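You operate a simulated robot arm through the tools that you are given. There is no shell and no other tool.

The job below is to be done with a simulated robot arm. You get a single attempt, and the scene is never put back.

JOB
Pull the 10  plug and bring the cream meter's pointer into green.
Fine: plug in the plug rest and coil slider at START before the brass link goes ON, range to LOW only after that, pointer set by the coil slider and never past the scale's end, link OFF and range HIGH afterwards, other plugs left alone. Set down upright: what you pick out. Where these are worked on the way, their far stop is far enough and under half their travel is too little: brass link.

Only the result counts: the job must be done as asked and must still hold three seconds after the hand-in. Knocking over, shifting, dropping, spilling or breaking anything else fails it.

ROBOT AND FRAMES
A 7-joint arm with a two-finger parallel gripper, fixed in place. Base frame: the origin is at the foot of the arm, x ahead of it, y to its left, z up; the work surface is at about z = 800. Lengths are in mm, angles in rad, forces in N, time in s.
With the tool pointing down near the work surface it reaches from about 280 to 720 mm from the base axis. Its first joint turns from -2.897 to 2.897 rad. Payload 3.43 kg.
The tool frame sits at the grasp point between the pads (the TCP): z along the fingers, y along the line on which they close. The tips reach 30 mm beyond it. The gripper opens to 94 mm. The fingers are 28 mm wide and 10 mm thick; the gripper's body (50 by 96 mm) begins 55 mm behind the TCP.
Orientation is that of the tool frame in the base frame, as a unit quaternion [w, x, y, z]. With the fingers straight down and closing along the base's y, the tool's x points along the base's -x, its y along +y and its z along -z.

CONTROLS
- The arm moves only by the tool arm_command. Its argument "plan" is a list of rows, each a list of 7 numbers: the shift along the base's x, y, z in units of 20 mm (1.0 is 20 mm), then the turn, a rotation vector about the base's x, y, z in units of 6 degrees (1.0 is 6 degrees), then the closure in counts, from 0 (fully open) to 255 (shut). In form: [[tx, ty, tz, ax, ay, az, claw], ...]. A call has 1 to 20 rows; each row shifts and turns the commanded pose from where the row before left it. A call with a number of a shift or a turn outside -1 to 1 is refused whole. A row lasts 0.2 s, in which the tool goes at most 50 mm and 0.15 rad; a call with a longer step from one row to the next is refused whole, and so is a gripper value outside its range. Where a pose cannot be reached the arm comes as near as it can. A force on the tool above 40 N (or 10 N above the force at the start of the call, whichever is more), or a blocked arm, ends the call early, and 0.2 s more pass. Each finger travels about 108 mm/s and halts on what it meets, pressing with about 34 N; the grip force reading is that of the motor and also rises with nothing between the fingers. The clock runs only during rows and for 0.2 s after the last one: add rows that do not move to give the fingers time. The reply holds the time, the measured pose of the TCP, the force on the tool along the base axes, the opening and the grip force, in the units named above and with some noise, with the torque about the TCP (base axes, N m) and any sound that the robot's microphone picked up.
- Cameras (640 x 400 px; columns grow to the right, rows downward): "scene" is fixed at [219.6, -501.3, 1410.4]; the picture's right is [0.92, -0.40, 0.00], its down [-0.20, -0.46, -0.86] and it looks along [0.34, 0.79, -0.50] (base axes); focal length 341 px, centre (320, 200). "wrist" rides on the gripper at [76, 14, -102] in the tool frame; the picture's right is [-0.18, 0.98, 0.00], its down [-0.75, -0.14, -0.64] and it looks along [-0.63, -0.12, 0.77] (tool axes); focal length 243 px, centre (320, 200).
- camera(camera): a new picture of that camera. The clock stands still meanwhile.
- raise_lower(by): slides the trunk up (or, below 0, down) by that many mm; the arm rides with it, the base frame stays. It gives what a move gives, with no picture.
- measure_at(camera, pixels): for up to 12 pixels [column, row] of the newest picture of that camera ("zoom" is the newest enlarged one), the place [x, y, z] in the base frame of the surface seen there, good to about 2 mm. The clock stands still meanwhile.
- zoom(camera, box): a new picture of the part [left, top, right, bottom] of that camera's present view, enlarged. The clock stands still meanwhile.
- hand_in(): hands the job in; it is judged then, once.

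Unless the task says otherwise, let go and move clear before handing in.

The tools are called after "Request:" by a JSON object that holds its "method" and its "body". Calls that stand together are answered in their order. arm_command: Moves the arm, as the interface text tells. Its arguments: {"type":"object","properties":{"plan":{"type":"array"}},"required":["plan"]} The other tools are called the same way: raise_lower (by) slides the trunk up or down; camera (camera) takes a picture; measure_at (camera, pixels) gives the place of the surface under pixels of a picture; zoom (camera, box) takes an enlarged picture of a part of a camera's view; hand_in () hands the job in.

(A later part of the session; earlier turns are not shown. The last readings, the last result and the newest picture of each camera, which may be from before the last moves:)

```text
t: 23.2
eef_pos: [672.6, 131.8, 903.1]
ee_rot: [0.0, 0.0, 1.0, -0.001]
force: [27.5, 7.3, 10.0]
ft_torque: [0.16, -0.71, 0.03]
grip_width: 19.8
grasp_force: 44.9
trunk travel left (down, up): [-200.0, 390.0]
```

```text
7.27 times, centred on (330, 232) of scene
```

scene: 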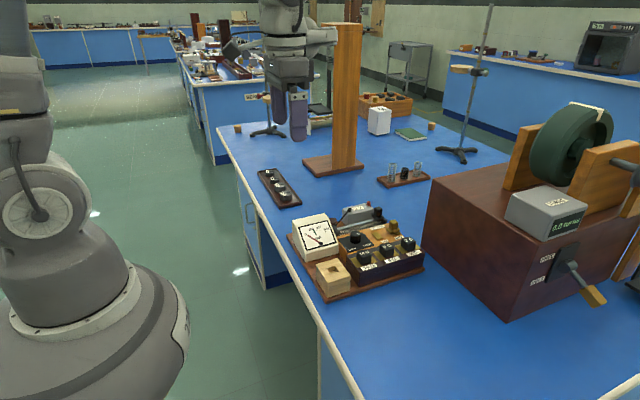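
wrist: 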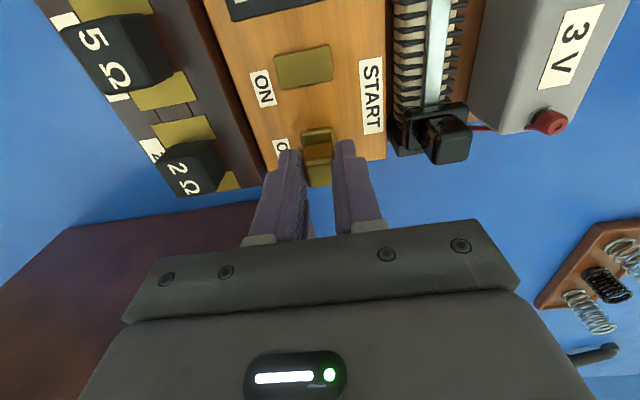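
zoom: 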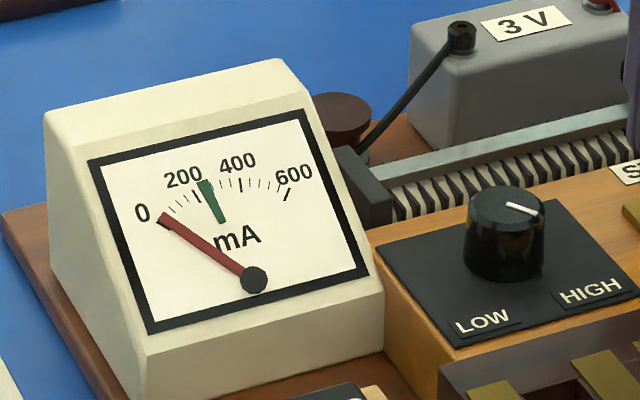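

The link stands against its far stop over the ON contact (40 mm of travel). I'll ease off the push, open and rise.

Request:
{"method": "arm_command", "body": {"plan": [[0.08, 0, 0, 0, 0, 0, 255], [0, 0, 0, 0, 0, 0, 200], [0, 0, 0, 0, 0, 0, 140], [0, 0, 0, 0, 0, 0, 140], [0, 0, 0.5, 0, 0, 0, 140], [0, 0, 0.8, 0, 0, 0, 140], [0, 0, 0.9, 0, 0, 0, 140], [-0.8, 0, 0.6, 0, 0, 0, 140], [-0.8, 0, 0.6, 0, 0, 0, 140], [-0.8, 0, 0.6, 0, 0, 0, 140], [-0.8, 0, 0, 0, 0, 0, 140], [-0.8, 0, 0, 0, 0, 0, 140], [-0.8, 0, 0, 0, 0, 0, 140], [0, 0, 0, 0, 0, 0, 140]]}}

Request:
{"method": "camera", "body": {"camera": "wrist"}}

Request:
{"method": "zoom", "body": {"camera": "scene", "box": [280, 195, 420, 305]}}

```text
t: 26.2
eef_pos: [575.7, 131.8, 983.6]
ee_rot: [-0.001, 0.0, 1.0, 0.0]
force: [0.3, 0.4, -0.2]
ft_torque: [0.01, -0.02, 0.0]
grip_width: 42.5
grasp_force: 0.1
trunk travel left (down, up): [-200.0, 390.0]
```

```text
taken
```

wrist: 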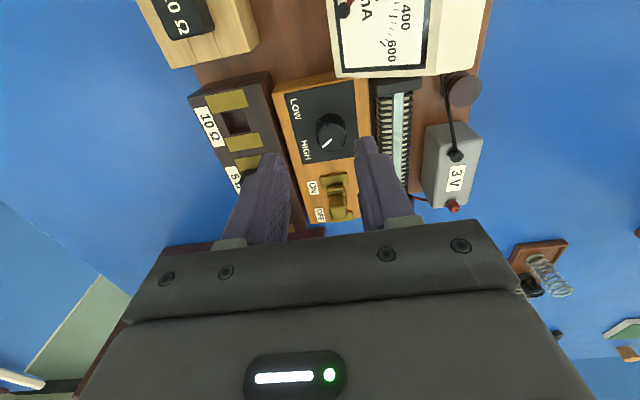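

```text
3.64 times, centred on (350, 250) of scene
```

zoom: 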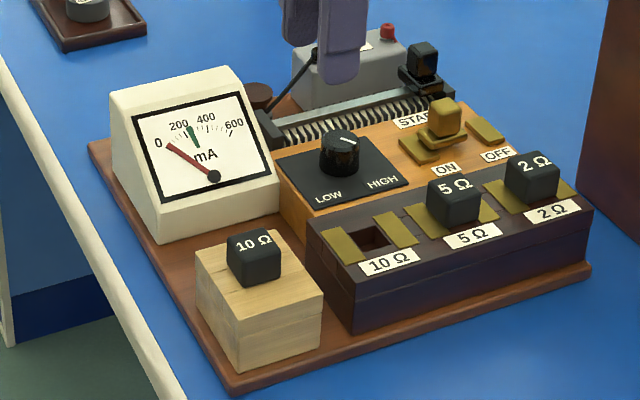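

The link is ON and the other parts unmoved. Next I'll zoom the range knob at wrist (330,130) and measure its centre, marker and the LOW/HIGH labels.

Request:
{"method": "zoom", "body": {"camera": "wrist", "box": [270, 75, 380, 175]}}

Request:
{"method": "measure_at", "body": {"camera": "wrist", "pixels": [[331, 131], [322, 147], [329, 138], [295, 105], [306, 149], [332, 115], [318, 135], [346, 132], [333, 151], [316, 128], [345, 122]]}}

```text
4.00 times, centred on (325, 125) of wrist
```

zoom: 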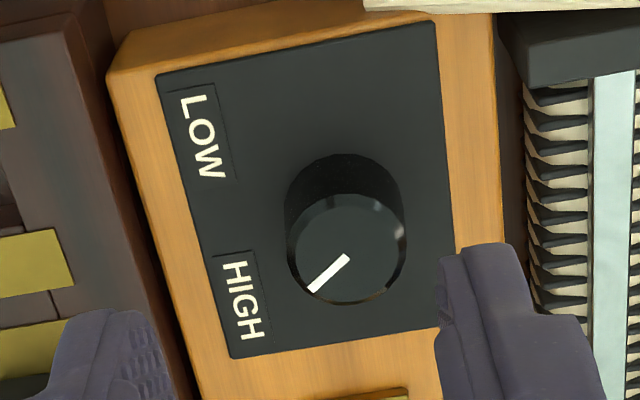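

```text
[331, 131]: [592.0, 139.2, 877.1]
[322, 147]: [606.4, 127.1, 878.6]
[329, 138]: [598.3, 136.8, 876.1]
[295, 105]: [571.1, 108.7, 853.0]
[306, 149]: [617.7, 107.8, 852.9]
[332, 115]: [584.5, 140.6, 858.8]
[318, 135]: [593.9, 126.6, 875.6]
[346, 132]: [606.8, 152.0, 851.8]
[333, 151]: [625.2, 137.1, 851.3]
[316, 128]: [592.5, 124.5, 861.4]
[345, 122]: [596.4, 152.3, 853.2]
```

The knob's marker points at HIGH (about -48° from +x), and LOW lies at about -130°. I'll measure the knob's rim more exactly, in the wrist zoom and a scene zoom.

Request:
{"method": "zoom", "body": {"camera": "wrist", "box": [270, 75, 380, 175]}}

Request:
{"method": "measure_at", "body": {"camera": "zoom", "pixels": [[347, 248], [293, 250], [399, 240], [345, 200], [347, 296], [312, 290], [346, 258], [380, 280], [312, 212], [382, 208], [205, 140], [240, 300]]}}

Request:
{"method": "zoom", "body": {"camera": "scene", "box": [345, 220, 385, 255]}}

```text
4.00 times, centred on (325, 125) of wrist
```

zoom: 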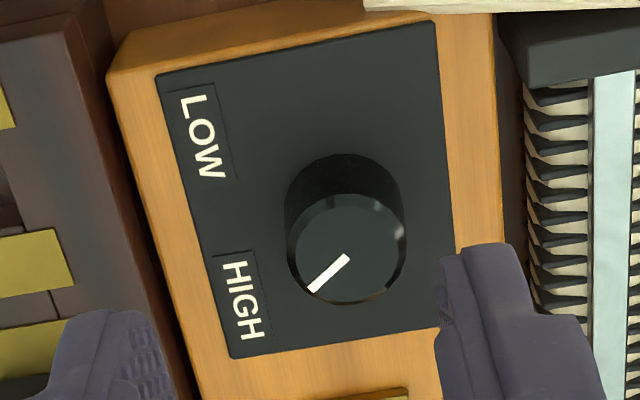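

```text
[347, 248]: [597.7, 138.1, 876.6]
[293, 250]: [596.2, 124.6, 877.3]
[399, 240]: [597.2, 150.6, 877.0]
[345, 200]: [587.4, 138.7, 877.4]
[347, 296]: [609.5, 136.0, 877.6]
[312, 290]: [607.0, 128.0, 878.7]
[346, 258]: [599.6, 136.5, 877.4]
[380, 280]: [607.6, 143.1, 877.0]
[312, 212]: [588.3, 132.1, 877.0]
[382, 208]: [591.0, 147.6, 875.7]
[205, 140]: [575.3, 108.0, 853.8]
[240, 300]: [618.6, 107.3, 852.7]
```

```text
11.43 times, centred on (365, 238) of scene
```

zoom: 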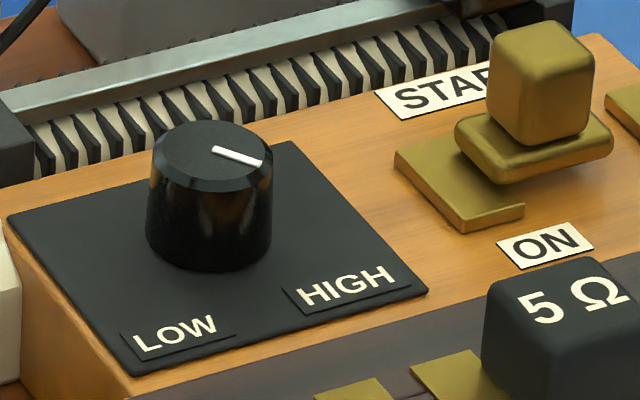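

The knob's centre is (597.5, 137.5), diameter ≈27, top z 877, with marker at -45°; LOW should be at about -135°. I'll pre-turn the tool +45° above it, so I can then turn it -90°.

Request:
{"method": "arm_command", "body": {"plan": [[0.14, 0.035, -0.25, 0, 0, 0.9375, 119], [0.14, 0.035, -0.25, 0, 0, 0.9375, 119], [0.14, 0.035, -0.25, 0, 0, 0.9375, 119], [0.14, 0.035, -0.25, 0, 0, 0.9375, 119], [0.14, 0.035, -0.25, 0, 0, 0.9375, 119], [0.14, 0.035, -0.25, 0, 0, 0.9375, 119], [0.14, 0.035, -0.25, 0, 0, 0.9375, 119], [0.14, 0.035, -0.25, 0, 0, 0.9375, 119], [0, 0, 0, 0, 0, 0, 119]]}}

Request:
{"method": "camera", "body": {"camera": "wrist"}}

Request:
{"method": "zoom", "body": {"camera": "scene", "box": [290, 175, 430, 285]}}

```text
t: 28.2
eef_pos: [596.5, 137.7, 943.9]
ee_rot: [0.0, -0.383, 0.924, 0.0]
force: [0.7, -0.2, 0.2]
ft_torque: [-0.02, 0.02, 0.03]
grip_width: 49.9
grasp_force: 0.2
trunk travel left (down, up): [-200.0, 390.0]
```

```text
taken
```

wrist: 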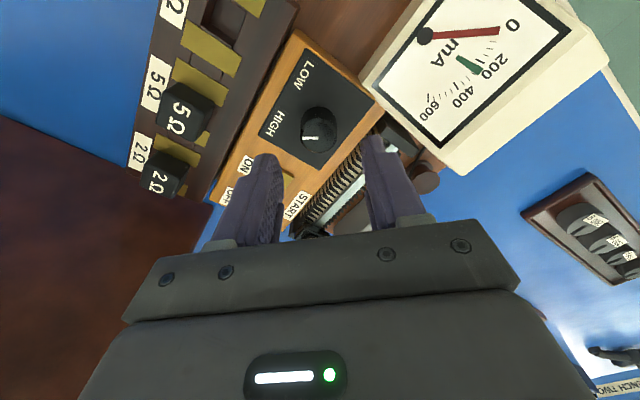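

```text
3.64 times, centred on (360, 230) of scene
```

zoom: 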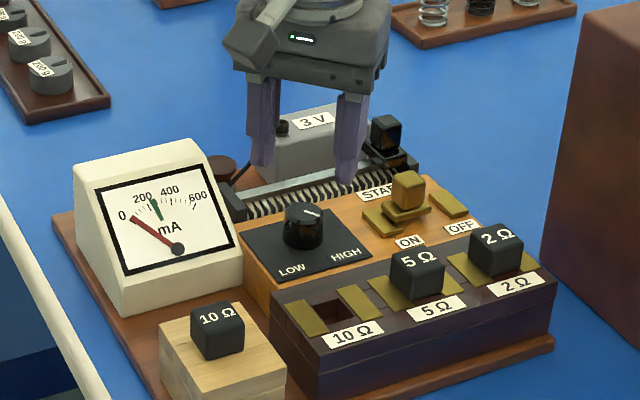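

The tool is centred at (596.5, 137.7) at 45°. I'll descend to z≈889 and close on the knob.

Request:
{"method": "arm_command", "body": {"plan": [[0.03, 0, -0.8, 0, 0, 0, 119], [0, 0, -0.8, 0, 0, 0, 119], [0, 0, -0.7, 0, 0, 0, 119], [0, 0, -0.4, 0, 0, 0, 119], [0, 0, 0, 0, 0, 0, 119], [0, 0, 0, 0, 0, 0, 160], [0, 0, 0, 0, 0, 0, 255], [0, 0, 0, 0, 0, 0, 255]]}}

Request:
{"method": "zoom", "body": {"camera": "scene", "box": [290, 175, 430, 285]}}

Request:
{"method": "zoom", "body": {"camera": "wrist", "box": [220, 0, 440, 240]}}

```text
t: 30.0
eef_pos: [599.9, 135.1, 890.2]
ee_rot: [-0.001, -0.382, 0.924, 0.0]
force: [1.6, -3.4, -1.8]
ft_torque: [-0.25, -0.53, 0.0]
grip_width: 29.3
grasp_force: 44.7
trunk travel left (down, up): [-200.0, 390.0]
```

```text
3.64 times, centred on (360, 230) of scene
```

zoom: 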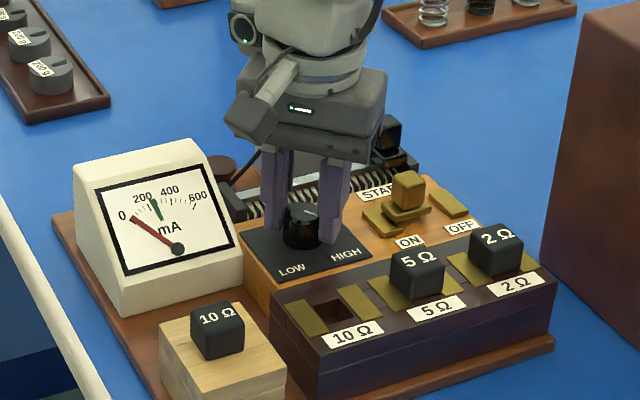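

```text
1.67 times, centred on (330, 120) of wrist
```

zoom: 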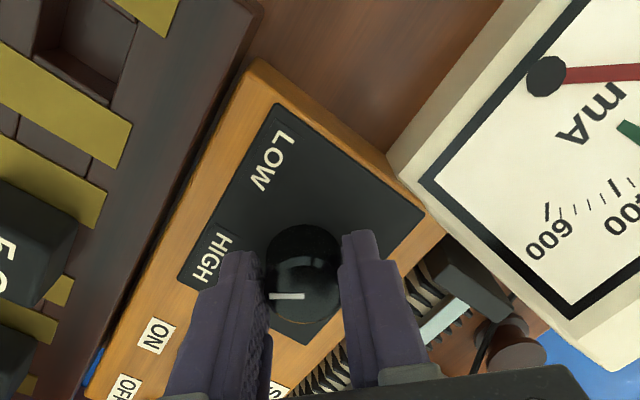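

The knob is gripped at 29 mm with low side force. I'll turn it clockwise (about -z) by 30° and look.

Request:
{"method": "arm_command", "body": {"plan": [[0.1, -0.1, 0, 0, 0, -0.8, 255], [0, 0, 0, 0, 0, -1, 255], [0, 0, 0, 0, 0, -1, 255], [0, 0, 0, 0, 0, -1, 255], [0, 0, 0, 0, 0, -1, 255], [0, 0, 0, 0, 0, 0, 255]]}}

Request:
{"method": "zoom", "body": {"camera": "scene", "box": [290, 175, 430, 285]}}

Request:
{"method": "zoom", "body": {"camera": "wrist", "box": [220, 0, 440, 240]}}

```text
t: 31.4
eef_pos: [597.9, 137.8, 888.4]
ee_rot: [-0.001, -0.141, 0.99, 0.0]
force: [-7.2, 14.5, -6.8]
ft_torque: [0.09, 0.21, 0.04]
grip_width: 29.4
grasp_force: 45.2
trunk travel left (down, up): [-200.0, 390.0]
```

```text
3.64 times, centred on (360, 230) of scene
```

zoom: 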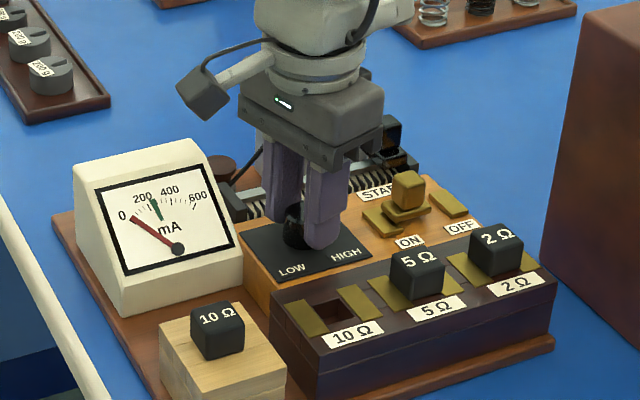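

```text
1.67 times, centred on (330, 120) of wrist
```

zoom: 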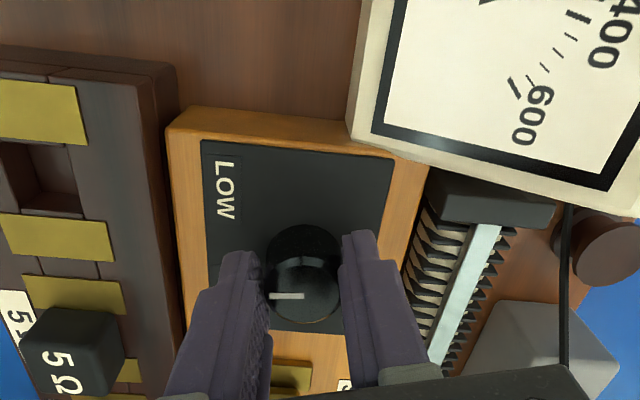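

The knob turns with the fingers; there's a small side force (-7, 14.5), so I'll undo the offset and continue turning.

Request:
{"method": "arm_command", "body": {"plan": [[-0.1, 0.1, 0, 0, 0, -0.8, 255], [0, 0, 0, 0, 0, -1, 255], [0, 0, 0, 0, 0, -1, 255], [0, 0, 0, 0, 0, -1, 255], [0, 0, 0, 0, 0, -1, 255], [0, 0, 0, 0, 0, 0, 255]]}}

Request:
{"method": "zoom", "body": {"camera": "scene", "box": [290, 175, 430, 285]}}

Request:
{"method": "zoom", "body": {"camera": "wrist", "box": [220, 0, 440, 240]}}

```text
t: 32.8
eef_pos: [597.2, 138.7, 888.8]
ee_rot: [0.0, 0.11, 0.994, -0.001]
force: [-2.4, 10.8, -4.9]
ft_torque: [0.81, 0.49, 0.03]
grip_width: 29.4
grasp_force: 45.4
trunk travel left (down, up): [-200.0, 390.0]
```

```text
3.64 times, centred on (360, 230) of scene
```

zoom: 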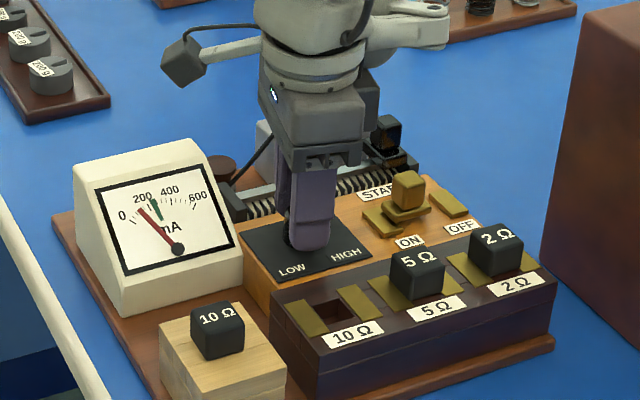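

```text
1.67 times, centred on (330, 120) of wrist
```

zoom: 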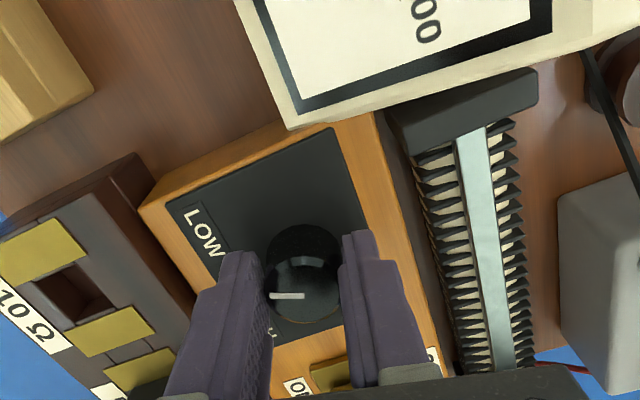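

The pointer has risen to about 130 mA, so the switch has crossed over to LOW electrically. I'll continue turning to bring the marker fully to LOW.

Request:
{"method": "arm_command", "body": {"plan": [[0, 0, 0, 0, 0, -1, 255], [0, 0, 0, 0, 0, -1, 255], [0, 0, 0, 0, 0, -1, 255], [0, 0, 0, 0, 0, 0, 255]]}}

Request:
{"method": "zoom", "body": {"camera": "wrist", "box": [220, 0, 440, 240]}}

```text
t: 33.8
eef_pos: [599.0, 138.6, 889.1]
ee_rot: [0.001, 0.265, 0.964, -0.001]
force: [3.5, 14.2, -4.7]
ft_torque: [0.56, -0.4, 0.55]
grip_width: 29.6
grasp_force: 44.8
trunk travel left (down, up): [-200.0, 390.0]
```

```text
1.67 times, centred on (330, 120) of wrist
```

zoom: 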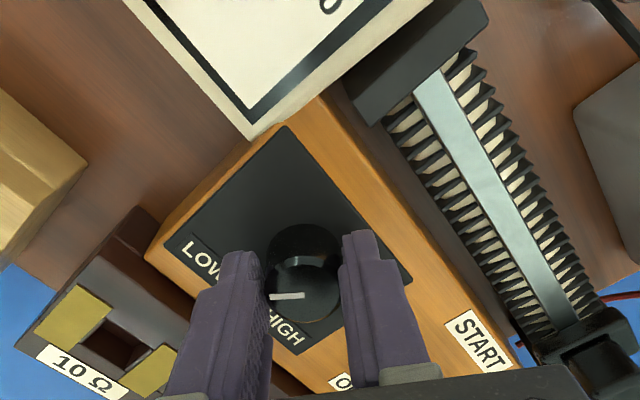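

A 0.55 N m counter-torque appeared after about 76°, so the knob is at its LOW stop. I'll open and rise, then look.

Request:
{"method": "arm_command", "body": {"plan": [[0, 0, 0, 0, 0, 0.2, 255], [0, 0, 0, 0, 0, 0, 200], [0, 0, 0, 0, 0, 0, 119], [0, 0, 0, 0, 0, 0, 119], [0, 0, 0.5, 0, 0, 0, 119], [0, 0, 0.8, 0, 0, 0, 119], [0, 0, 0.9, 0, 0, 0, 119], [0, 0, 0.9, 0, 0, 0.9, 119], [0, 0, 0.9, 0, 0, 0.9, 119], [0, 0, 0.9, 0, 0, 0.9, 119], [0, 0, 0, 0, 0, 0.9, 119], [0, 0, 0, 0, 0, 0.9, 119], [0, 0, 0, 0, 0, 0.4, 119], [0, 0, 0, 0, 0, 0, 119]]}}

Request:
{"method": "zoom", "body": {"camera": "scene", "box": [290, 175, 430, 285]}}

Request:
{"method": "camera", "body": {"camera": "wrist"}}

Request:
{"method": "zoom", "body": {"camera": "scene", "box": [300, 205, 370, 265]}}

```text
t: 36.8
eef_pos: [598.7, 136.6, 987.6]
ee_rot: [0.001, 0.001, 1.0, 0.001]
force: [0.4, 1.1, -0.3]
ft_torque: [-0.01, 0.02, 0.0]
grip_width: 50.1
grasp_force: 0.0
trunk travel left (down, up): [-200.0, 390.0]
```

```text
3.64 times, centred on (360, 230) of scene
```

zoom: 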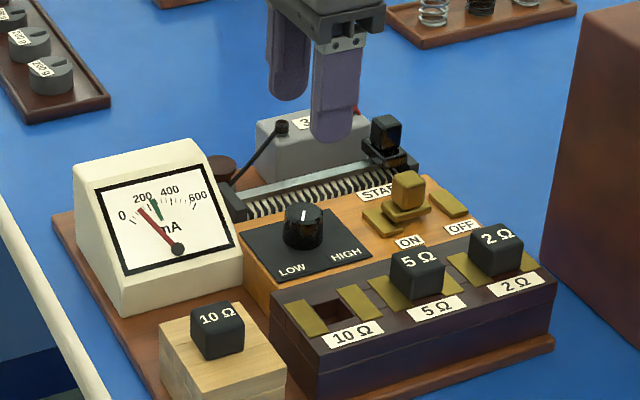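

```text
taken
```

wrist: 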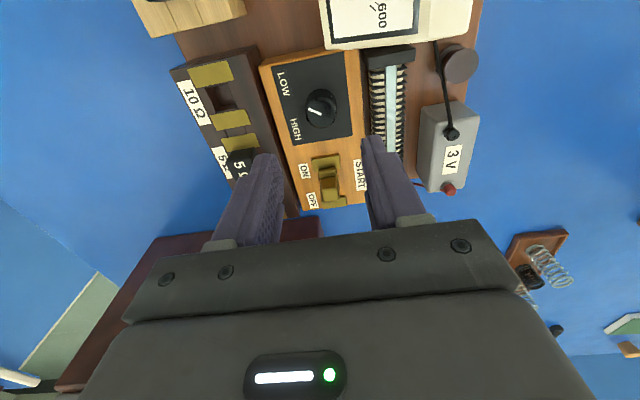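

```text
6.67 times, centred on (335, 235) of scene
```

zoom: 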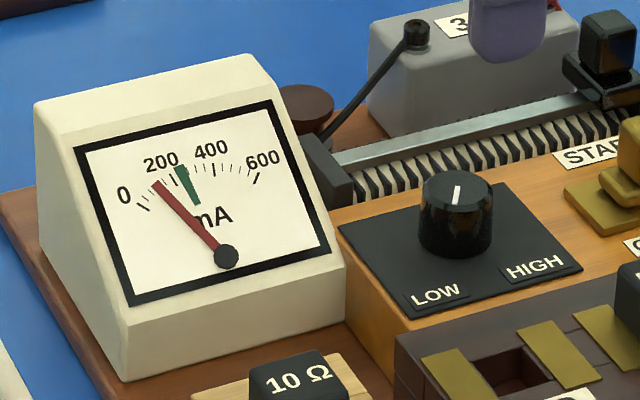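

The pointer reads about 150 mA in LOW. I'll check the knob's marker angle in a wrist zoom.

Request:
{"method": "zoom", "body": {"camera": "wrist", "box": [265, 55, 365, 145]}}

```text
4.44 times, centred on (315, 100) of wrist
```

zoom: 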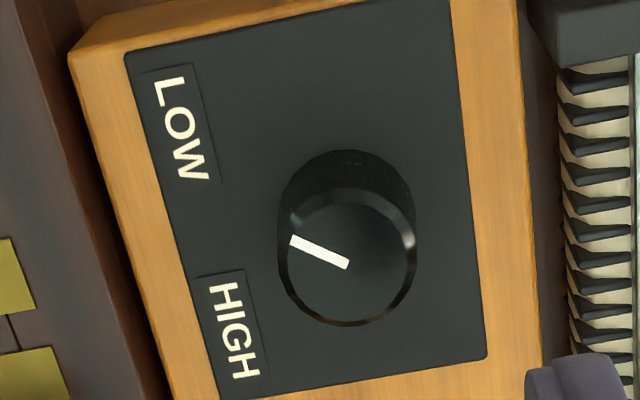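

Request:
{"method": "measure_at", "body": {"camera": "zoom", "pixels": [[348, 257], [294, 241], [346, 264], [412, 250], [282, 262], [340, 192], [345, 318], [180, 130], [235, 335]]}}

```text
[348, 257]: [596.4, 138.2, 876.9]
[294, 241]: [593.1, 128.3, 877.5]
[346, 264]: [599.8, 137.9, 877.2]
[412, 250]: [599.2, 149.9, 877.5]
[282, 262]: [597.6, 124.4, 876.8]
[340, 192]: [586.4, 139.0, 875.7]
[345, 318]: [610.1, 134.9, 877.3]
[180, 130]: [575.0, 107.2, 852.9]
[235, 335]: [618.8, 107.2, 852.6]
```

The marker has gone from about -45° to -120° with a stop torque, and the meter confirms LOW. Next is the slider: I'll measure its knob and the battery next to it for finger clearance.

Request:
{"method": "zoom", "body": {"camera": "scene", "box": [335, 195, 405, 250]}}

Request:
{"method": "measure_at", "body": {"camera": "zoom", "pixels": [[355, 115], [325, 165], [280, 105], [375, 70], [400, 85], [425, 75], [385, 125], [420, 130], [425, 165], [350, 140], [95, 235], [330, 190]]}}

Request:
{"method": "measure_at", "body": {"camera": "wrist", "pixels": [[425, 115], [425, 185], [433, 150], [447, 188], [448, 133], [465, 110], [452, 160], [388, 60], [430, 190], [380, 55], [395, 130], [420, 150]]}}

```text
7.27 times, centred on (370, 222) of scene
```

zoom: 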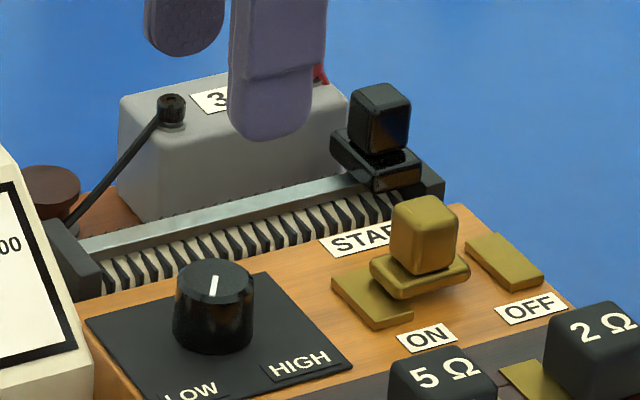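

```text
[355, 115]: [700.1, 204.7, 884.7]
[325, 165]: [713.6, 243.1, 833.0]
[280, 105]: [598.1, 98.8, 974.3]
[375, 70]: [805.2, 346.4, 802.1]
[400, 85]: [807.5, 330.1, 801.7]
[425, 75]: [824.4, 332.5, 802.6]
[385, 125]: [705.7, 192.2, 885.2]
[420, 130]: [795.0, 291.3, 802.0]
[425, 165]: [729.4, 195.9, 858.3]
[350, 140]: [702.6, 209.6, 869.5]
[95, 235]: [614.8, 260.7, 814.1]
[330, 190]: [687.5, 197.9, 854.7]
```

```text
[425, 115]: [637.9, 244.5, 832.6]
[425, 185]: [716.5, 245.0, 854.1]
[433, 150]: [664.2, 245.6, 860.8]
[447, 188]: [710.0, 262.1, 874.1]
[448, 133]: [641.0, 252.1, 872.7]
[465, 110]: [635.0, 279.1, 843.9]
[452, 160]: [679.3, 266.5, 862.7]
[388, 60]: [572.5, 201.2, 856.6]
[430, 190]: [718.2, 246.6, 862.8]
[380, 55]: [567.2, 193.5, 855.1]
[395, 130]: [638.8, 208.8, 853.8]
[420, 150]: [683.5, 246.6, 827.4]
```

The slider knob centres near (708, 200) with its top at 893, and the battery's near face is at y≈245, leaving finger room. I'll move above the slider knob.

Request:
{"method": "arm_command", "body": {"plan": [[0.9, 0.53, -0.27, 0, 0, 0, 140], [0.9, 0.53, -0.27, 0, 0, 0, 140], [0.9, 0.53, -0.27, 0, 0, 0, 140], [0.9, 0.53, -0.27, 0, 0, 0, 140], [0.9, 0.53, -0.27, 0, 0, 0, 140], [0.9, 0.53, -0.27, 0, 0, 0, 140], [0, 0, 0, 0, 0, 0, 140]]}}

Request:
{"method": "camera", "body": {"camera": "wrist"}}

Request:
{"method": "zoom", "body": {"camera": "scene", "box": [290, 165, 430, 275]}}

```text
t: 38.4
eef_pos: [703.0, 201.8, 953.1]
ee_rot: [-0.001, 0.001, 1.0, 0.0]
force: [-0.9, 0.2, -0.3]
ft_torque: [0.0, 0.02, -0.03]
grip_width: 42.4
grasp_force: 0.1
trunk travel left (down, up): [-200.0, 390.0]
```

```text
taken
```

wrist: 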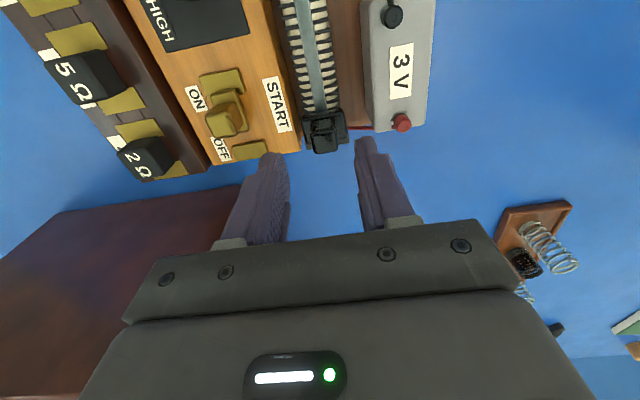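

```text
3.64 times, centred on (360, 220) of scene
```

zoom: 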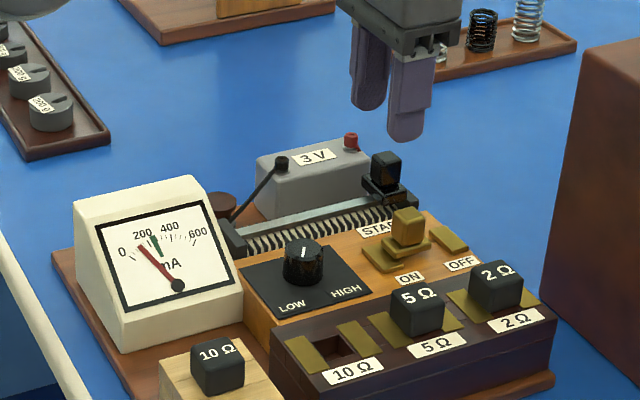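

The arm is at (703, 201.8) over the slider. I'll check the knob's exact y from this view at (325,140).

Request:
{"method": "measure_at", "body": {"camera": "wrist", "pixels": [[325, 145], [316, 146], [334, 143], [325, 138], [327, 152], [312, 130], [338, 128]]}}

Request:
{"method": "zoom", "body": {"camera": "wrist", "box": [280, 90, 370, 170]}}

```text
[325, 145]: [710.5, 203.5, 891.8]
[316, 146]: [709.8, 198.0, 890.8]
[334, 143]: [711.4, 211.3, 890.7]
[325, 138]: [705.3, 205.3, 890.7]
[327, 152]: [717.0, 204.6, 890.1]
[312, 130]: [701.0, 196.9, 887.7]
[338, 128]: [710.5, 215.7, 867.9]
```

```text
5.00 times, centred on (325, 130) of wrist
```

zoom: 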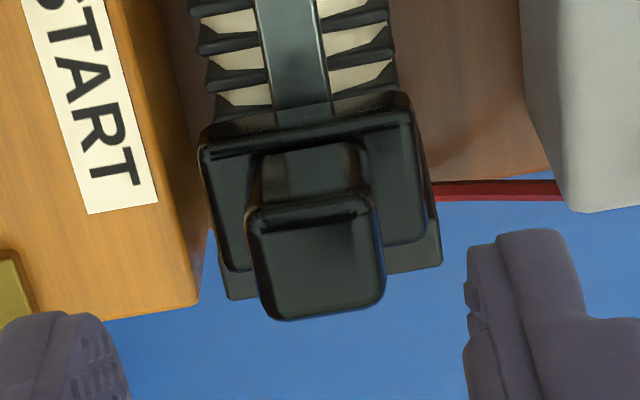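

The knob centre is about (709, 204). I'll shift slightly, descend to z≈905 and close.

Request:
{"method": "arm_command", "body": {"plan": [[0.2, 0.1, -0.7, 0, 0, 0, 140], [0, 0, -0.7, 0, 0, 0, 140], [0, 0, -0.6, 0, 0, 0, 140], [0, 0, -0.4, 0, 0, 0, 140], [0, 0, 0, 0, 0, 0, 140], [0, 0, 0, 0, 0, 0, 190], [0, 0, 0, 0, 0, 0, 255], [0, 0, 0, 0, 0, 0, 255]]}}

Request:
{"method": "camera", "body": {"camera": "wrist"}}

Request:
{"method": "zoom", "body": {"camera": "scene", "box": [290, 175, 430, 285]}}

```text
t: 40.2
eef_pos: [700.0, 203.2, 908.1]
ee_rot: [0.0, 0.0, 1.0, 0.0]
force: [0.1, 14.7, 0.1]
ft_torque: [0.51, 0.17, 0.23]
grip_width: 19.7
grasp_force: 44.9
out of reach, approached as far as the arm can: row 1
trunk travel left (down, up): [-200.0, 390.0]
```

```text
taken
```

wrist: 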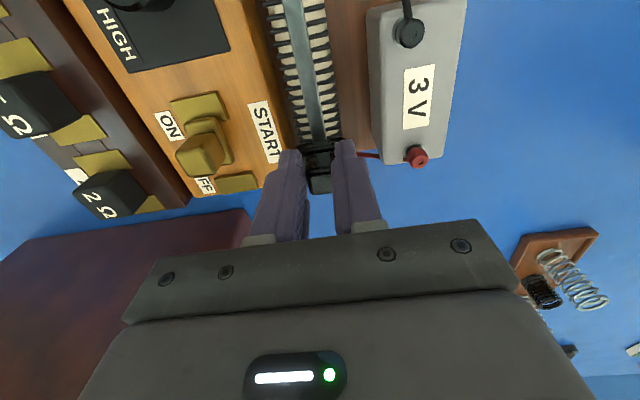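

```text
3.64 times, centred on (360, 230) of scene
```

zoom: 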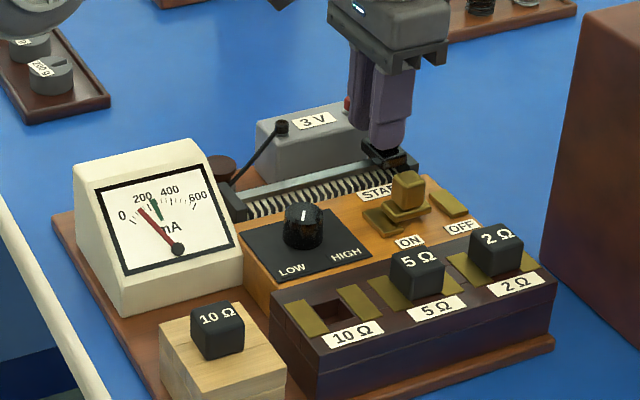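

The slider knob is gripped (19.7 mm) and the pointer is still at about 150 mA. I'll pull it toward -x in modest steps and watch the pointer.

Request:
{"method": "arm_command", "body": {"plan": [[-0.3, 0, 0, 0, 0, 0, 255], [-0.3, 0, 0, 0, 0, 0, 255], [-0.3, 0, 0, 0, 0, 0, 255], [-0.3, 0, 0, 0, 0, 0, 255], [0, 0, 0, 0, 0, 0, 255]]}}

Request:
{"method": "zoom", "body": {"camera": "scene", "box": [290, 190, 410, 285]}}

```text
t: 41.4
eef_pos: [696.3, 202.6, 907.4]
ee_rot: [0.001, 0.001, 1.0, -0.001]
force: [1.7, 14.3, 8.7]
ft_torque: [0.34, 0.41, 0.19]
grip_width: 19.7
grasp_force: 45.2
out of reach, approached as far as the arm can: row 2, 3, 4
trunk travel left (down, up): [-200.0, 390.0]
```

```text
4.21 times, centred on (350, 238) of scene
```

zoom: 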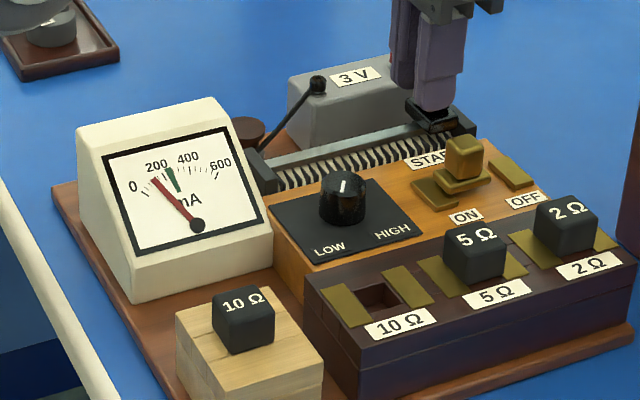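

The pointer moved only slightly and the tool moved just 4 mm with little force; the arm reports rows out of reach. I'll try a further small pull to see how the arm responds.

Request:
{"method": "arm_command", "body": {"plan": [[-0.2, 0, 0, 0, 0, 0, 255], [0, 0, 0, 0, 0, 0, 255]]}}

Request:
{"method": "zoom", "body": {"camera": "scene", "box": [290, 190, 410, 285]}}

```text
t: 42.0
eef_pos: [697.5, 202.9, 906.7]
ee_rot: [0.0, 0.001, 1.0, -0.001]
force: [1.7, 14.6, 10.9]
ft_torque: [0.35, 0.17, 0.09]
grip_width: 19.9
grasp_force: 45.2
out of reach, approached as far as the arm can: row 1
trunk travel left (down, up): [-200.0, 390.0]
```

```text
4.21 times, centred on (350, 238) of scene
```

zoom: 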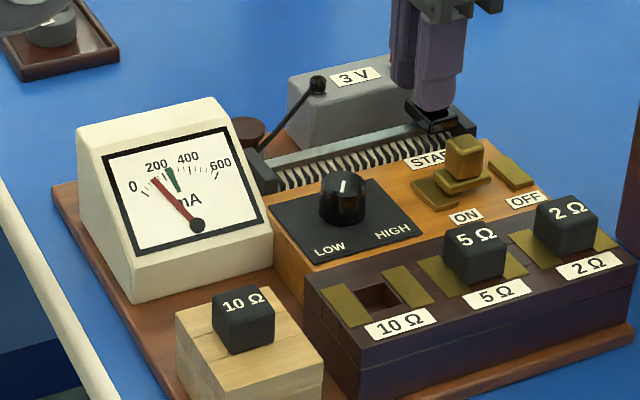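

The arm sits at its stretched limit (radius ≈727 at this height) and won't draw inward from here. I'll let go, rise, then lower the trunk so the arm has more reach.

Request:
{"method": "arm_command", "body": {"plan": [[0, 0, 0, 0, 0, 0, 200], [0, 0, 0, 0, 0, 0, 140], [0, 0, 0, 0, 0, 0, 140], [0, 0, 0.5, 0, 0, 0, 140], [0, 0, 0.8, 0, 0, 0, 140], [0, 0, 0.9, 0, 0, 0, 140], [0, 0, 0.9, 0, 0, 0, 140]]}}

Request:
{"method": "zoom", "body": {"camera": "scene", "box": [290, 175, 430, 285]}}

Request:
{"method": "camera", "body": {"camera": "wrist"}}

```text
t: 43.6
eef_pos: [700.9, 204.3, 969.6]
ee_rot: [-0.001, 0.001, 1.0, 0.0]
force: [0.8, -0.5, 0.1]
ft_torque: [0.0, 0.0, 0.01]
grip_width: 42.4
grasp_force: 0.0
out of reach, approached as far as the arm can: row 6
trunk travel left (down, up): [-200.0, 390.0]
```

```text
3.64 times, centred on (360, 230) of scene
```

zoom: 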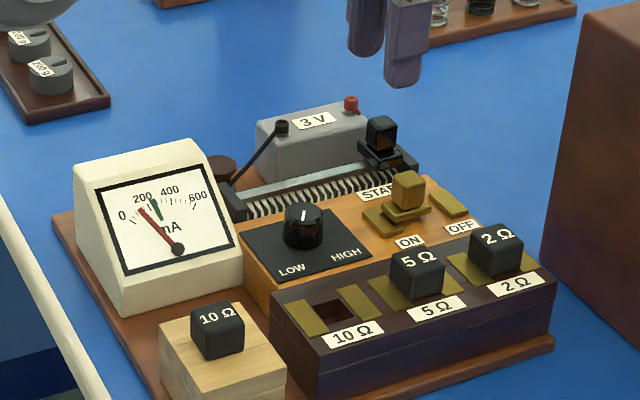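

```text
taken
```

wrist: 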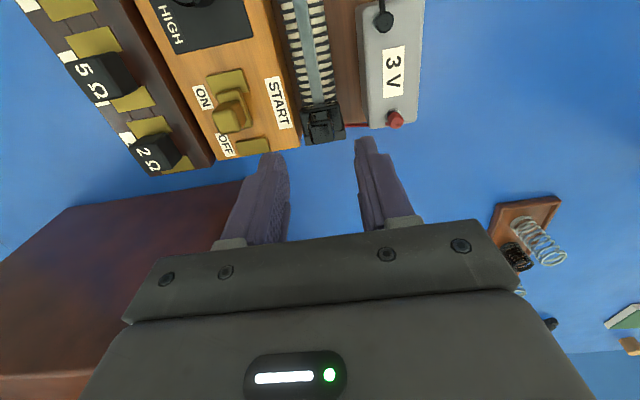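

The slider moved about 5 mm and the pointer stays around 150. I'll rise and draw back, then lower the trunk by 80 mm.

Request:
{"method": "arm_command", "body": {"plan": [[-0.5, -0.1, 0.9, 0, 0, 0, 140], [-0.5, -0.1, 0.9, 0, 0, 0, 140], [-0.5, -0.1, 0.9, 0, 0, 0, 140], [-0.5, -0.1, 0.9, 0, 0, 0, 140], [-0.5, 0, 0.9, 0, 0, 0, 140], [-0.5, 0, 0.5, 0, 0, 0, 140], [0, 0, 0, 0, 0, 0, 140]]}}

Request:
{"method": "raise_lower", "body": {"by": -80}}

Request:
{"method": "camera", "body": {"camera": "wrist"}}

Request:
{"method": "zoom", "body": {"camera": "scene", "box": [290, 175, 430, 285]}}

```text
t: 45.2
eef_pos: [694.3, 211.8, 1071.7]
ee_rot: [0.0, 0.001, 1.0, 0.0]
force: [-0.5, 0.1, 0.3]
ft_torque: [-0.02, -0.01, 0.01]
grip_width: 42.4
grasp_force: 0.1
out of reach, approached as far as the arm can: row 1, 2, 3, 4, 5, 6
trunk travel left (down, up): [-200.0, 390.0]
```

```text
t: 46.4
eef_pos: [692.6, 210.5, 991.0]
ee_rot: [-0.001, 0.001, 1.0, 0.0]
force: [-0.2, -0.4, 0.7]
ft_torque: [0.03, 0.03, 0.0]
grip_width: 42.1
grasp_force: 0.1
trunk travel left (down, up): [-120.0, 470.0]
```

```text
taken
```

wrist: 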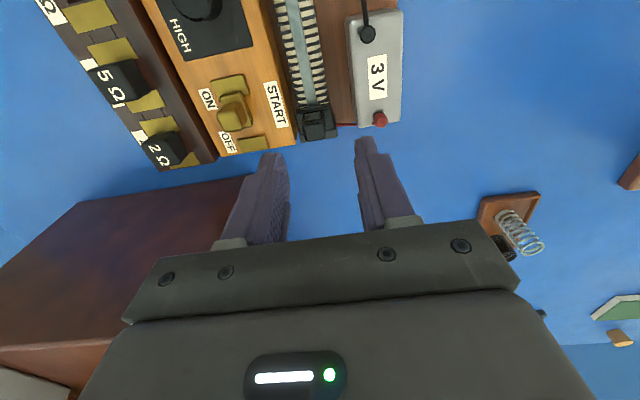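

```text
3.64 times, centred on (360, 230) of scene
```

zoom: 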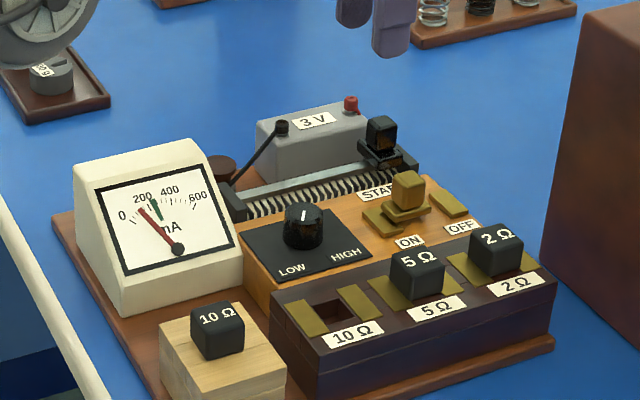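

The arm reports these inward rows as out of reach too (it is at radius ≈725 still). I'll try a longer inward pull at this safe height to see if it gets unstuck.

Request:
{"method": "arm_command", "body": {"plan": [[-1, -0.3, 0, 0, 0, 0, 140], [-1, -0.3, 0, 0, 0, 0, 140], [-1, -0.3, 0, 0, 0, 0, 140], [0, 0, 0, 0, 0, 0, 140]]}}

```text
t: 47.4
eef_pos: [693.5, 212.5, 991.0]
ee_rot: [-0.001, 0.001, 1.0, 0.0]
force: [0.3, 0.1, -0.5]
ft_torque: [0.0, 0.01, -0.02]
grip_width: 42.4
grasp_force: 0.0
out of reach, approached as far as the arm can: row 1, 2, 3
trunk travel left (down, up): [-120.0, 470.0]
```

The tool still doesn't come in from radius ≈725, so the arm is at a joint limit in its stretched state. I'll try going up well clear with a backward tilt to bend the arm.

Request:
{"method": "arm_command", "body": {"plan": [[0, 0, 1, 0, 0, 0, 140], [0, 0, 1, 0, 0, 0, 140], [0, 0, 1, 0, 0, 0, 140], [0, 0, 1, 0, 0, 0, 140], [0, 0, 0, 0, 0, 0, 140]]}}

```text
t: 48.6
eef_pos: [680.5, 206.7, 1067.6]
ee_rot: [0.0, 0.001, 1.0, 0.0]
force: [0.1, 0.3, -0.2]
ft_torque: [0.04, -0.03, -0.03]
grip_width: 42.3
grasp_force: 0.0
out of reach, approached as far as the arm can: row 2, 4
trunk travel left (down, up): [-120.0, 470.0]
```

It follows a sphere as it rises (radius now 711). I'll try small inward steps again from here.

Request:
{"method": "arm_command", "body": {"plan": [[-0.2, -0.06, 0.1, 0, 0, 0, 140], [-0.2, -0.06, 0.1, 0, 0, 0, 140], [-0.4, -0.12, 0.3, 0, 0, 0, 140], [-0.4, -0.12, 0.3, 0, 0, 0, 140], [0, 0, 0, 0, 0, 0, 140]]}}

```text
t: 49.8
eef_pos: [673.2, 206.0, 1090.8]
ee_rot: [-0.003, 0.0, 1.0, -0.001]
force: [-0.3, -0.6, 0.7]
ft_torque: [0.02, 0.0, -0.02]
grip_width: 42.6
grasp_force: 0.2
out of reach, approached as far as the arm can: row 2, 3, 4
trunk travel left (down, up): [-120.0, 470.0]
```

The tool is still on the limit sphere (radius 704 at z 1091). I'll try a tilt of the tool about the tangential axis to free the elbow, at this clear height.

Request:
{"method": "arm_command", "body": {"plan": [[0, 0, 0, 0.26, -0.86, 0, 140], [0, 0, 0, 0.26, -0.86, 0, 140], [0, 0, 0, 0.26, -0.86, 0, 140], [-0.5, -0.15, 0, 0, 0, 0, 140], [0, 0, 0, 0, 0, 0, 140]]}}

```text
t: 51.0
eef_pos: [726.2, 223.5, 1108.7]
ee_rot: [0.133, 0.0, 0.99, 0.041]
force: [0.7, -0.5, 0.3]
ft_torque: [-0.02, 0.01, -0.02]
grip_width: 42.2
grasp_force: 0.0
out of reach, approached as far as the arm can: row 1, 2, 3, 4
trunk travel left (down, up): [-120.0, 470.0]
```

The wrist centre stays on the limit even with tilt. I'll undo the tilt and try very small inward steps (1 mm per row).

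Request:
{"method": "arm_command", "body": {"plan": [[0, 0, 0, -0.26, 0.86, 0, 140], [0, 0, 0, -0.26, 0.86, 0, 140], [0, 0, 0, -0.26, 0.86, 0, 140], [-0.03, -0.01, 0, 0, 0, 0, 140], [-0.03, -0.01, 0, 0, 0, 0, 140], [-0.03, -0.01, 0, 0, 0, 0, 140], [-0.05, -0.015, 0, 0, 0, 0, 140], [-0.05, -0.015, 0, 0, 0, 0, 140], [-0.05, -0.015, 0, 0, 0, 0, 140], [-0.1, -0.03, 0, 0, 0, 0, 140], [-0.1, -0.03, 0, 0, 0, 0, 140], [-0.2, -0.06, 0, 0, 0, 0, 140], [0, 0, 0, 0, 0, 0, 140]]}}

```text
t: 53.8
eef_pos: [665.1, 222.1, 1103.8]
ee_rot: [-0.003, 0.001, 1.0, 0.0]
force: [-0.7, 0.3, 0.1]
ft_torque: [0.0, 0.02, -0.02]
grip_width: 42.5
grasp_force: 0.0
out of reach, approached as far as the arm can: row 1, 2, 3, 10, 12
trunk travel left (down, up): [-120.0, 470.0]
```

Small rows were mostly accepted. I'll try a longer run of small inward steps to see whether the radius really shrinks.

Request:
{"method": "arm_command", "body": {"plan": [[-0.05, -0.016, 0, 0, 0, 0, 140], [-0.05, -0.016, 0, 0, 0, 0, 140], [-0.05, -0.016, 0, 0, 0, 0, 140], [-0.05, -0.016, 0, 0, 0, 0, 140], [-0.05, -0.016, 0, 0, 0, 0, 140], [-0.05, -0.016, 0, 0, 0, 0, 140], [-0.05, -0.016, 0, 0, 0, 0, 140], [-0.05, -0.016, 0, 0, 0, 0, 140], [-0.05, -0.016, 0, 0, 0, 0, 140], [-0.05, -0.016, 0, 0, 0, 0, 140], [-0.05, -0.016, 0, 0, 0, 0, 140], [-0.05, -0.016, 0, 0, 0, 0, 140]]}}

Request:
{"method": "camera", "body": {"camera": "scene"}}

```text
t: 56.4
eef_pos: [664.0, 220.7, 1107.1]
ee_rot: [-0.003, 0.001, 1.0, -0.001]
force: [-0.4, -0.4, 0.0]
ft_torque: [-0.01, 0.0, -0.01]
grip_width: 42.3
grasp_force: 0.1
out of reach, approached as far as the arm can: row 4, 7, 11
trunk travel left (down, up): [-120.0, 470.0]
```

```text
taken
```

scene: 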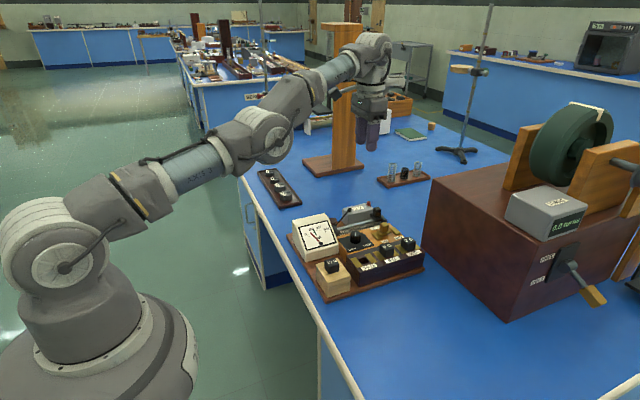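

The scene picture shows the arm fully straight at the elbow, a singular pose. Going down and inward together should bend the elbow in its permitted direction, so I'll try that at this clear height.

Request:
{"method": "arm_command", "body": {"plan": [[-0.4, -0.13, -0.9, 0, 0, 0, 140], [-0.4, -0.13, -0.9, 0, 0, 0, 140], [-0.4, -0.13, -0.9, 0, 0, 0, 140], [0, 0, 0, 0, 0, 0, 140]]}}

```text
t: 57.4
eef_pos: [675.1, 226.9, 1061.1]
ee_rot: [-0.002, 0.001, 1.0, 0.0]
force: [0.3, 0.4, 0.5]
ft_torque: [0.0, -0.01, -0.02]
grip_width: 42.5
grasp_force: 0.0
out of reach, approached as far as the arm can: row 1, 2, 3
trunk travel left (down, up): [-120.0, 470.0]
```

The tool remains on the limit surface. I'll look at the arm's shape closely to understand which joint is limiting.

Request:
{"method": "zoom", "body": {"camera": "scene", "box": [0, 20, 420, 400]}}

Request:
{"method": "measure_at", "body": {"camera": "scene", "pixels": [[65, 265], [160, 195], [200, 172], [265, 135], [300, 100], [335, 70], [370, 55], [365, 95], [110, 200], [130, 210]]}}

```text
1.05 times, centred on (210, 210) of scene (not enlarged: the box is as wide or as high as the picture)
```

zoom: 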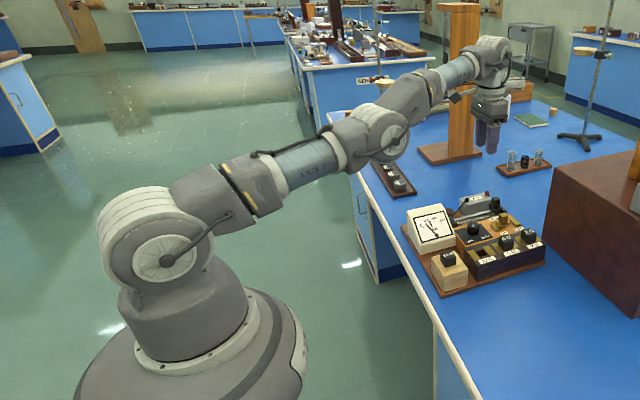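

```text
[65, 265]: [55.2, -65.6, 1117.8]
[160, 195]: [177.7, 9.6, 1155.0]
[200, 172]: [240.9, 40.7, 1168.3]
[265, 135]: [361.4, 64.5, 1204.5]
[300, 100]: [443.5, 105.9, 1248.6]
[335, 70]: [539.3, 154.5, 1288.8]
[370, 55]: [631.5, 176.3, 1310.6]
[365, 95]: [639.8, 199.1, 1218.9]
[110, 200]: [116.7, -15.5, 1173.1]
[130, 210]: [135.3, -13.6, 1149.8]
```

The measured link points (shoulder cap, elbow (361,64,1204), wrist (631,176,1310)) show the elbow slightly past straight, so inward pulls jam it against its stop. I'll push outward to straighten it, then go down so it folds the proper way, then inward.

Request:
{"method": "arm_command", "body": {"plan": [[0.6, 0.2, 0, 0, 0, 0, 140], [0.6, 0.2, 0, 0, 0, 0, 140], [0.1, 0.03, -0.9, 0, 0, 0, 140], [0, 0, -0.9, 0, 0, 0, 140], [-0.3, -0.1, -0.9, 0, 0, 0, 140], [-0.5, -0.16, -0.5, 0, 0, 0, 140], [0, 0, 0, 0, 0, 0, 140]]}}

```text
t: 59.0
eef_pos: [685.1, 231.9, 1000.8]
ee_rot: [-0.002, 0.001, 1.0, -0.001]
force: [-0.5, 0.1, -0.1]
ft_torque: [-0.03, -0.02, 0.0]
grip_width: 42.4
grasp_force: 0.1
out of reach, approached as far as the arm can: row 1, 2, 4, 5, 6
trunk travel left (down, up): [-120.0, 470.0]
```

Still on the limit. I'll measure the joint cap centres more precisely to tell the elbow's bend side.

Request:
{"method": "camera", "body": {"camera": "scene"}}

Request:
{"method": "zoom", "body": {"camera": "scene", "box": [180, 30, 420, 190]}}

Request:
{"method": "zoom", "body": {"camera": "scene", "box": [0, 150, 240, 310]}}

```text
taken
```

scene: 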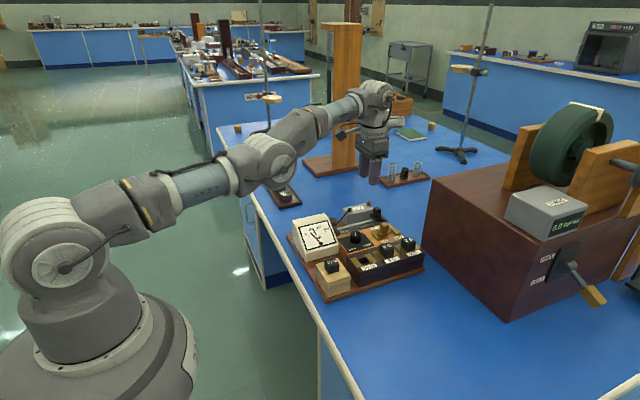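

```text
2.50 times, centred on (300, 110) of scene
```

zoom: 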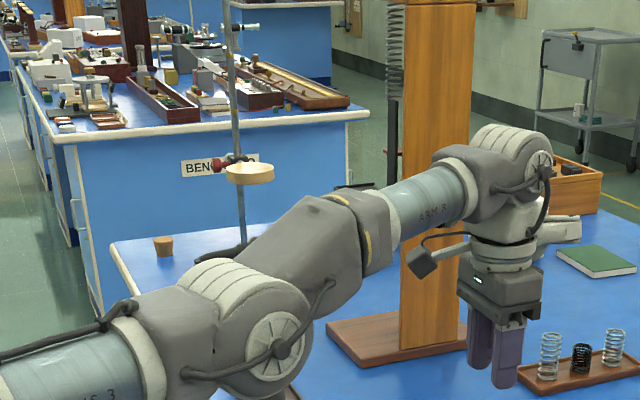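

```text
2.50 times, centred on (120, 230) of scene
```

zoom: 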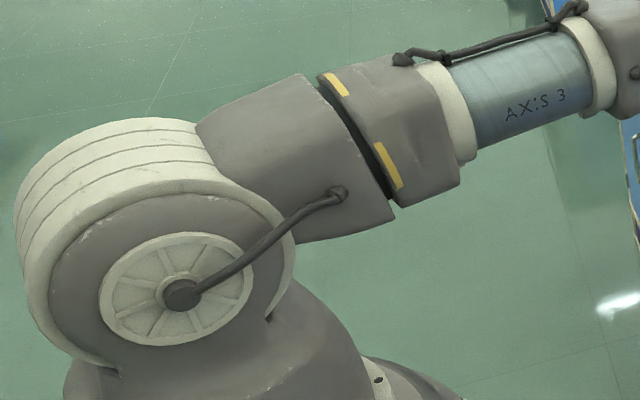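

The elbow appears at its extension stop. I'll try a sustained inward command at this clear height in case it frees gradually (path inward at z≈1000 is clear of everything).

Request:
{"method": "arm_command", "body": {"plan": [[-1, -0.34, 0, 0, 0, 0, 140], [-1, -0.34, 0, 0, 0, 0, 140], [-1, -0.34, 0, 0, 0, 0, 140], [-1, -0.34, 0, 0, 0, 0, 140], [-1, -0.34, 0, 0, 0, 0, 140], [-1, -0.34, 0, 0, 0, 0, 140], [-1, -0.34, 0, 0, 0, 0, 140], [-1, -0.34, 0, 0, 0, 0, 140], [0, 0, 0, 0, 0, 0, 140]]}}

```text
t: 61.0
eef_pos: [684.8, 230.4, 1002.9]
ee_rot: [-0.002, 0.0, 1.0, -0.001]
force: [0.0, 0.3, 1.2]
ft_torque: [-0.02, -0.01, -0.01]
grip_width: 42.2
grasp_force: 0.0
out of reach, approached as far as the arm can: row 1, 2, 3, 4, 5, 6, 7, 8
trunk travel left (down, up): [-120.0, 470.0]
```

No progress, so the elbow stop is held. I'll raise the trunk by 200 mm and then drive the tool down, so the shoulder reaches its own limit and the elbow must fold.

Request:
{"method": "raise_lower", "body": {"by": 220}}

Request:
{"method": "arm_command", "body": {"plan": [[-0.3, -0.1, -0.9, 0, 0, 0, 140], [-0.3, -0.1, -0.9, 0, 0, 0, 140], [-0.3, -0.1, -0.9, 0, 0, 0, 140], [-0.3, -0.1, -0.9, 0, 0, 0, 140], [-0.3, -0.1, -0.9, 0, 0, 0, 140], [-0.3, -0.1, -0.9, 0, 0, 0, 140], [0, 0, 0, 0, 0, 0, 140]]}}

```text
t: 63.3
eef_pos: [685.6, 229.7, 1222.7]
ee_rot: [-0.002, 0.0, 1.0, 0.0]
force: [0.5, 1.0, 0.1]
ft_torque: [-0.03, 0.0, -0.04]
grip_width: 42.4
grasp_force: 0.1
trunk travel left (down, up): [-340.0, 250.0]
```

```text
t: 64.9
eef_pos: [691.4, 232.3, 1117.9]
ee_rot: [-0.003, 0.0, 1.0, -0.001]
force: [-0.3, -0.9, -0.1]
ft_torque: [-0.02, -0.02, 0.01]
grip_width: 42.2
grasp_force: 0.0
out of reach, approached as far as the arm can: row 1, 2, 3, 4, 5, 6
trunk travel left (down, up): [-340.0, 250.0]
```

It slides along the limit sphere (radius 729 at shoulder level). I'll keep going down toward the shoulder's limit; the space below down to z≈960 is clear.

Request:
{"method": "arm_command", "body": {"plan": [[-0.2, -0.07, -0.8, 0, 0, 0, 140], [-0.2, -0.07, -0.8, 0, 0, 0, 140], [-0.2, -0.07, -0.8, 0, 0, 0, 140], [-0.2, -0.07, -0.8, 0, 0, 0, 140], [-0.2, -0.07, -0.8, 0, 0, 0, 140], [-0.2, -0.07, -0.8, 0, 0, 0, 140], [0, 0, 0, 0, 0, 0, 140]]}}

```text
t: 66.5
eef_pos: [684.1, 229.4, 1019.6]
ee_rot: [-0.004, 0.001, 1.0, -0.002]
force: [0.5, 0.0, 0.5]
ft_torque: [0.0, 0.01, -0.01]
grip_width: 42.5
grasp_force: 0.1
out of reach, approached as far as the arm can: row 1, 2, 3, 5
trunk travel left (down, up): [-340.0, 250.0]
```

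Now at z 1020, radius 721. A few more rows down and inward.

Request:
{"method": "arm_command", "body": {"plan": [[-0.2, -0.07, -0.7, 0, 0, 0, 140], [-0.2, -0.07, -0.7, 0, 0, 0, 140], [-0.2, -0.07, -0.7, 0, 0, 0, 140], [-0.2, -0.07, -0.3, 0, 0, 0, 140], [0, 0, 0, 0, 0, 0, 140]]}}

```text
t: 67.7
eef_pos: [675.2, 226.7, 971.6]
ee_rot: [-0.002, 0.002, 1.0, -0.002]
force: [-0.9, 0.8, -0.5]
ft_torque: [-0.02, 0.0, -0.01]
grip_width: 42.4
grasp_force: 0.1
out of reach, approached as far as the arm can: row 1, 3
trunk travel left (down, up): [-340.0, 250.0]
```

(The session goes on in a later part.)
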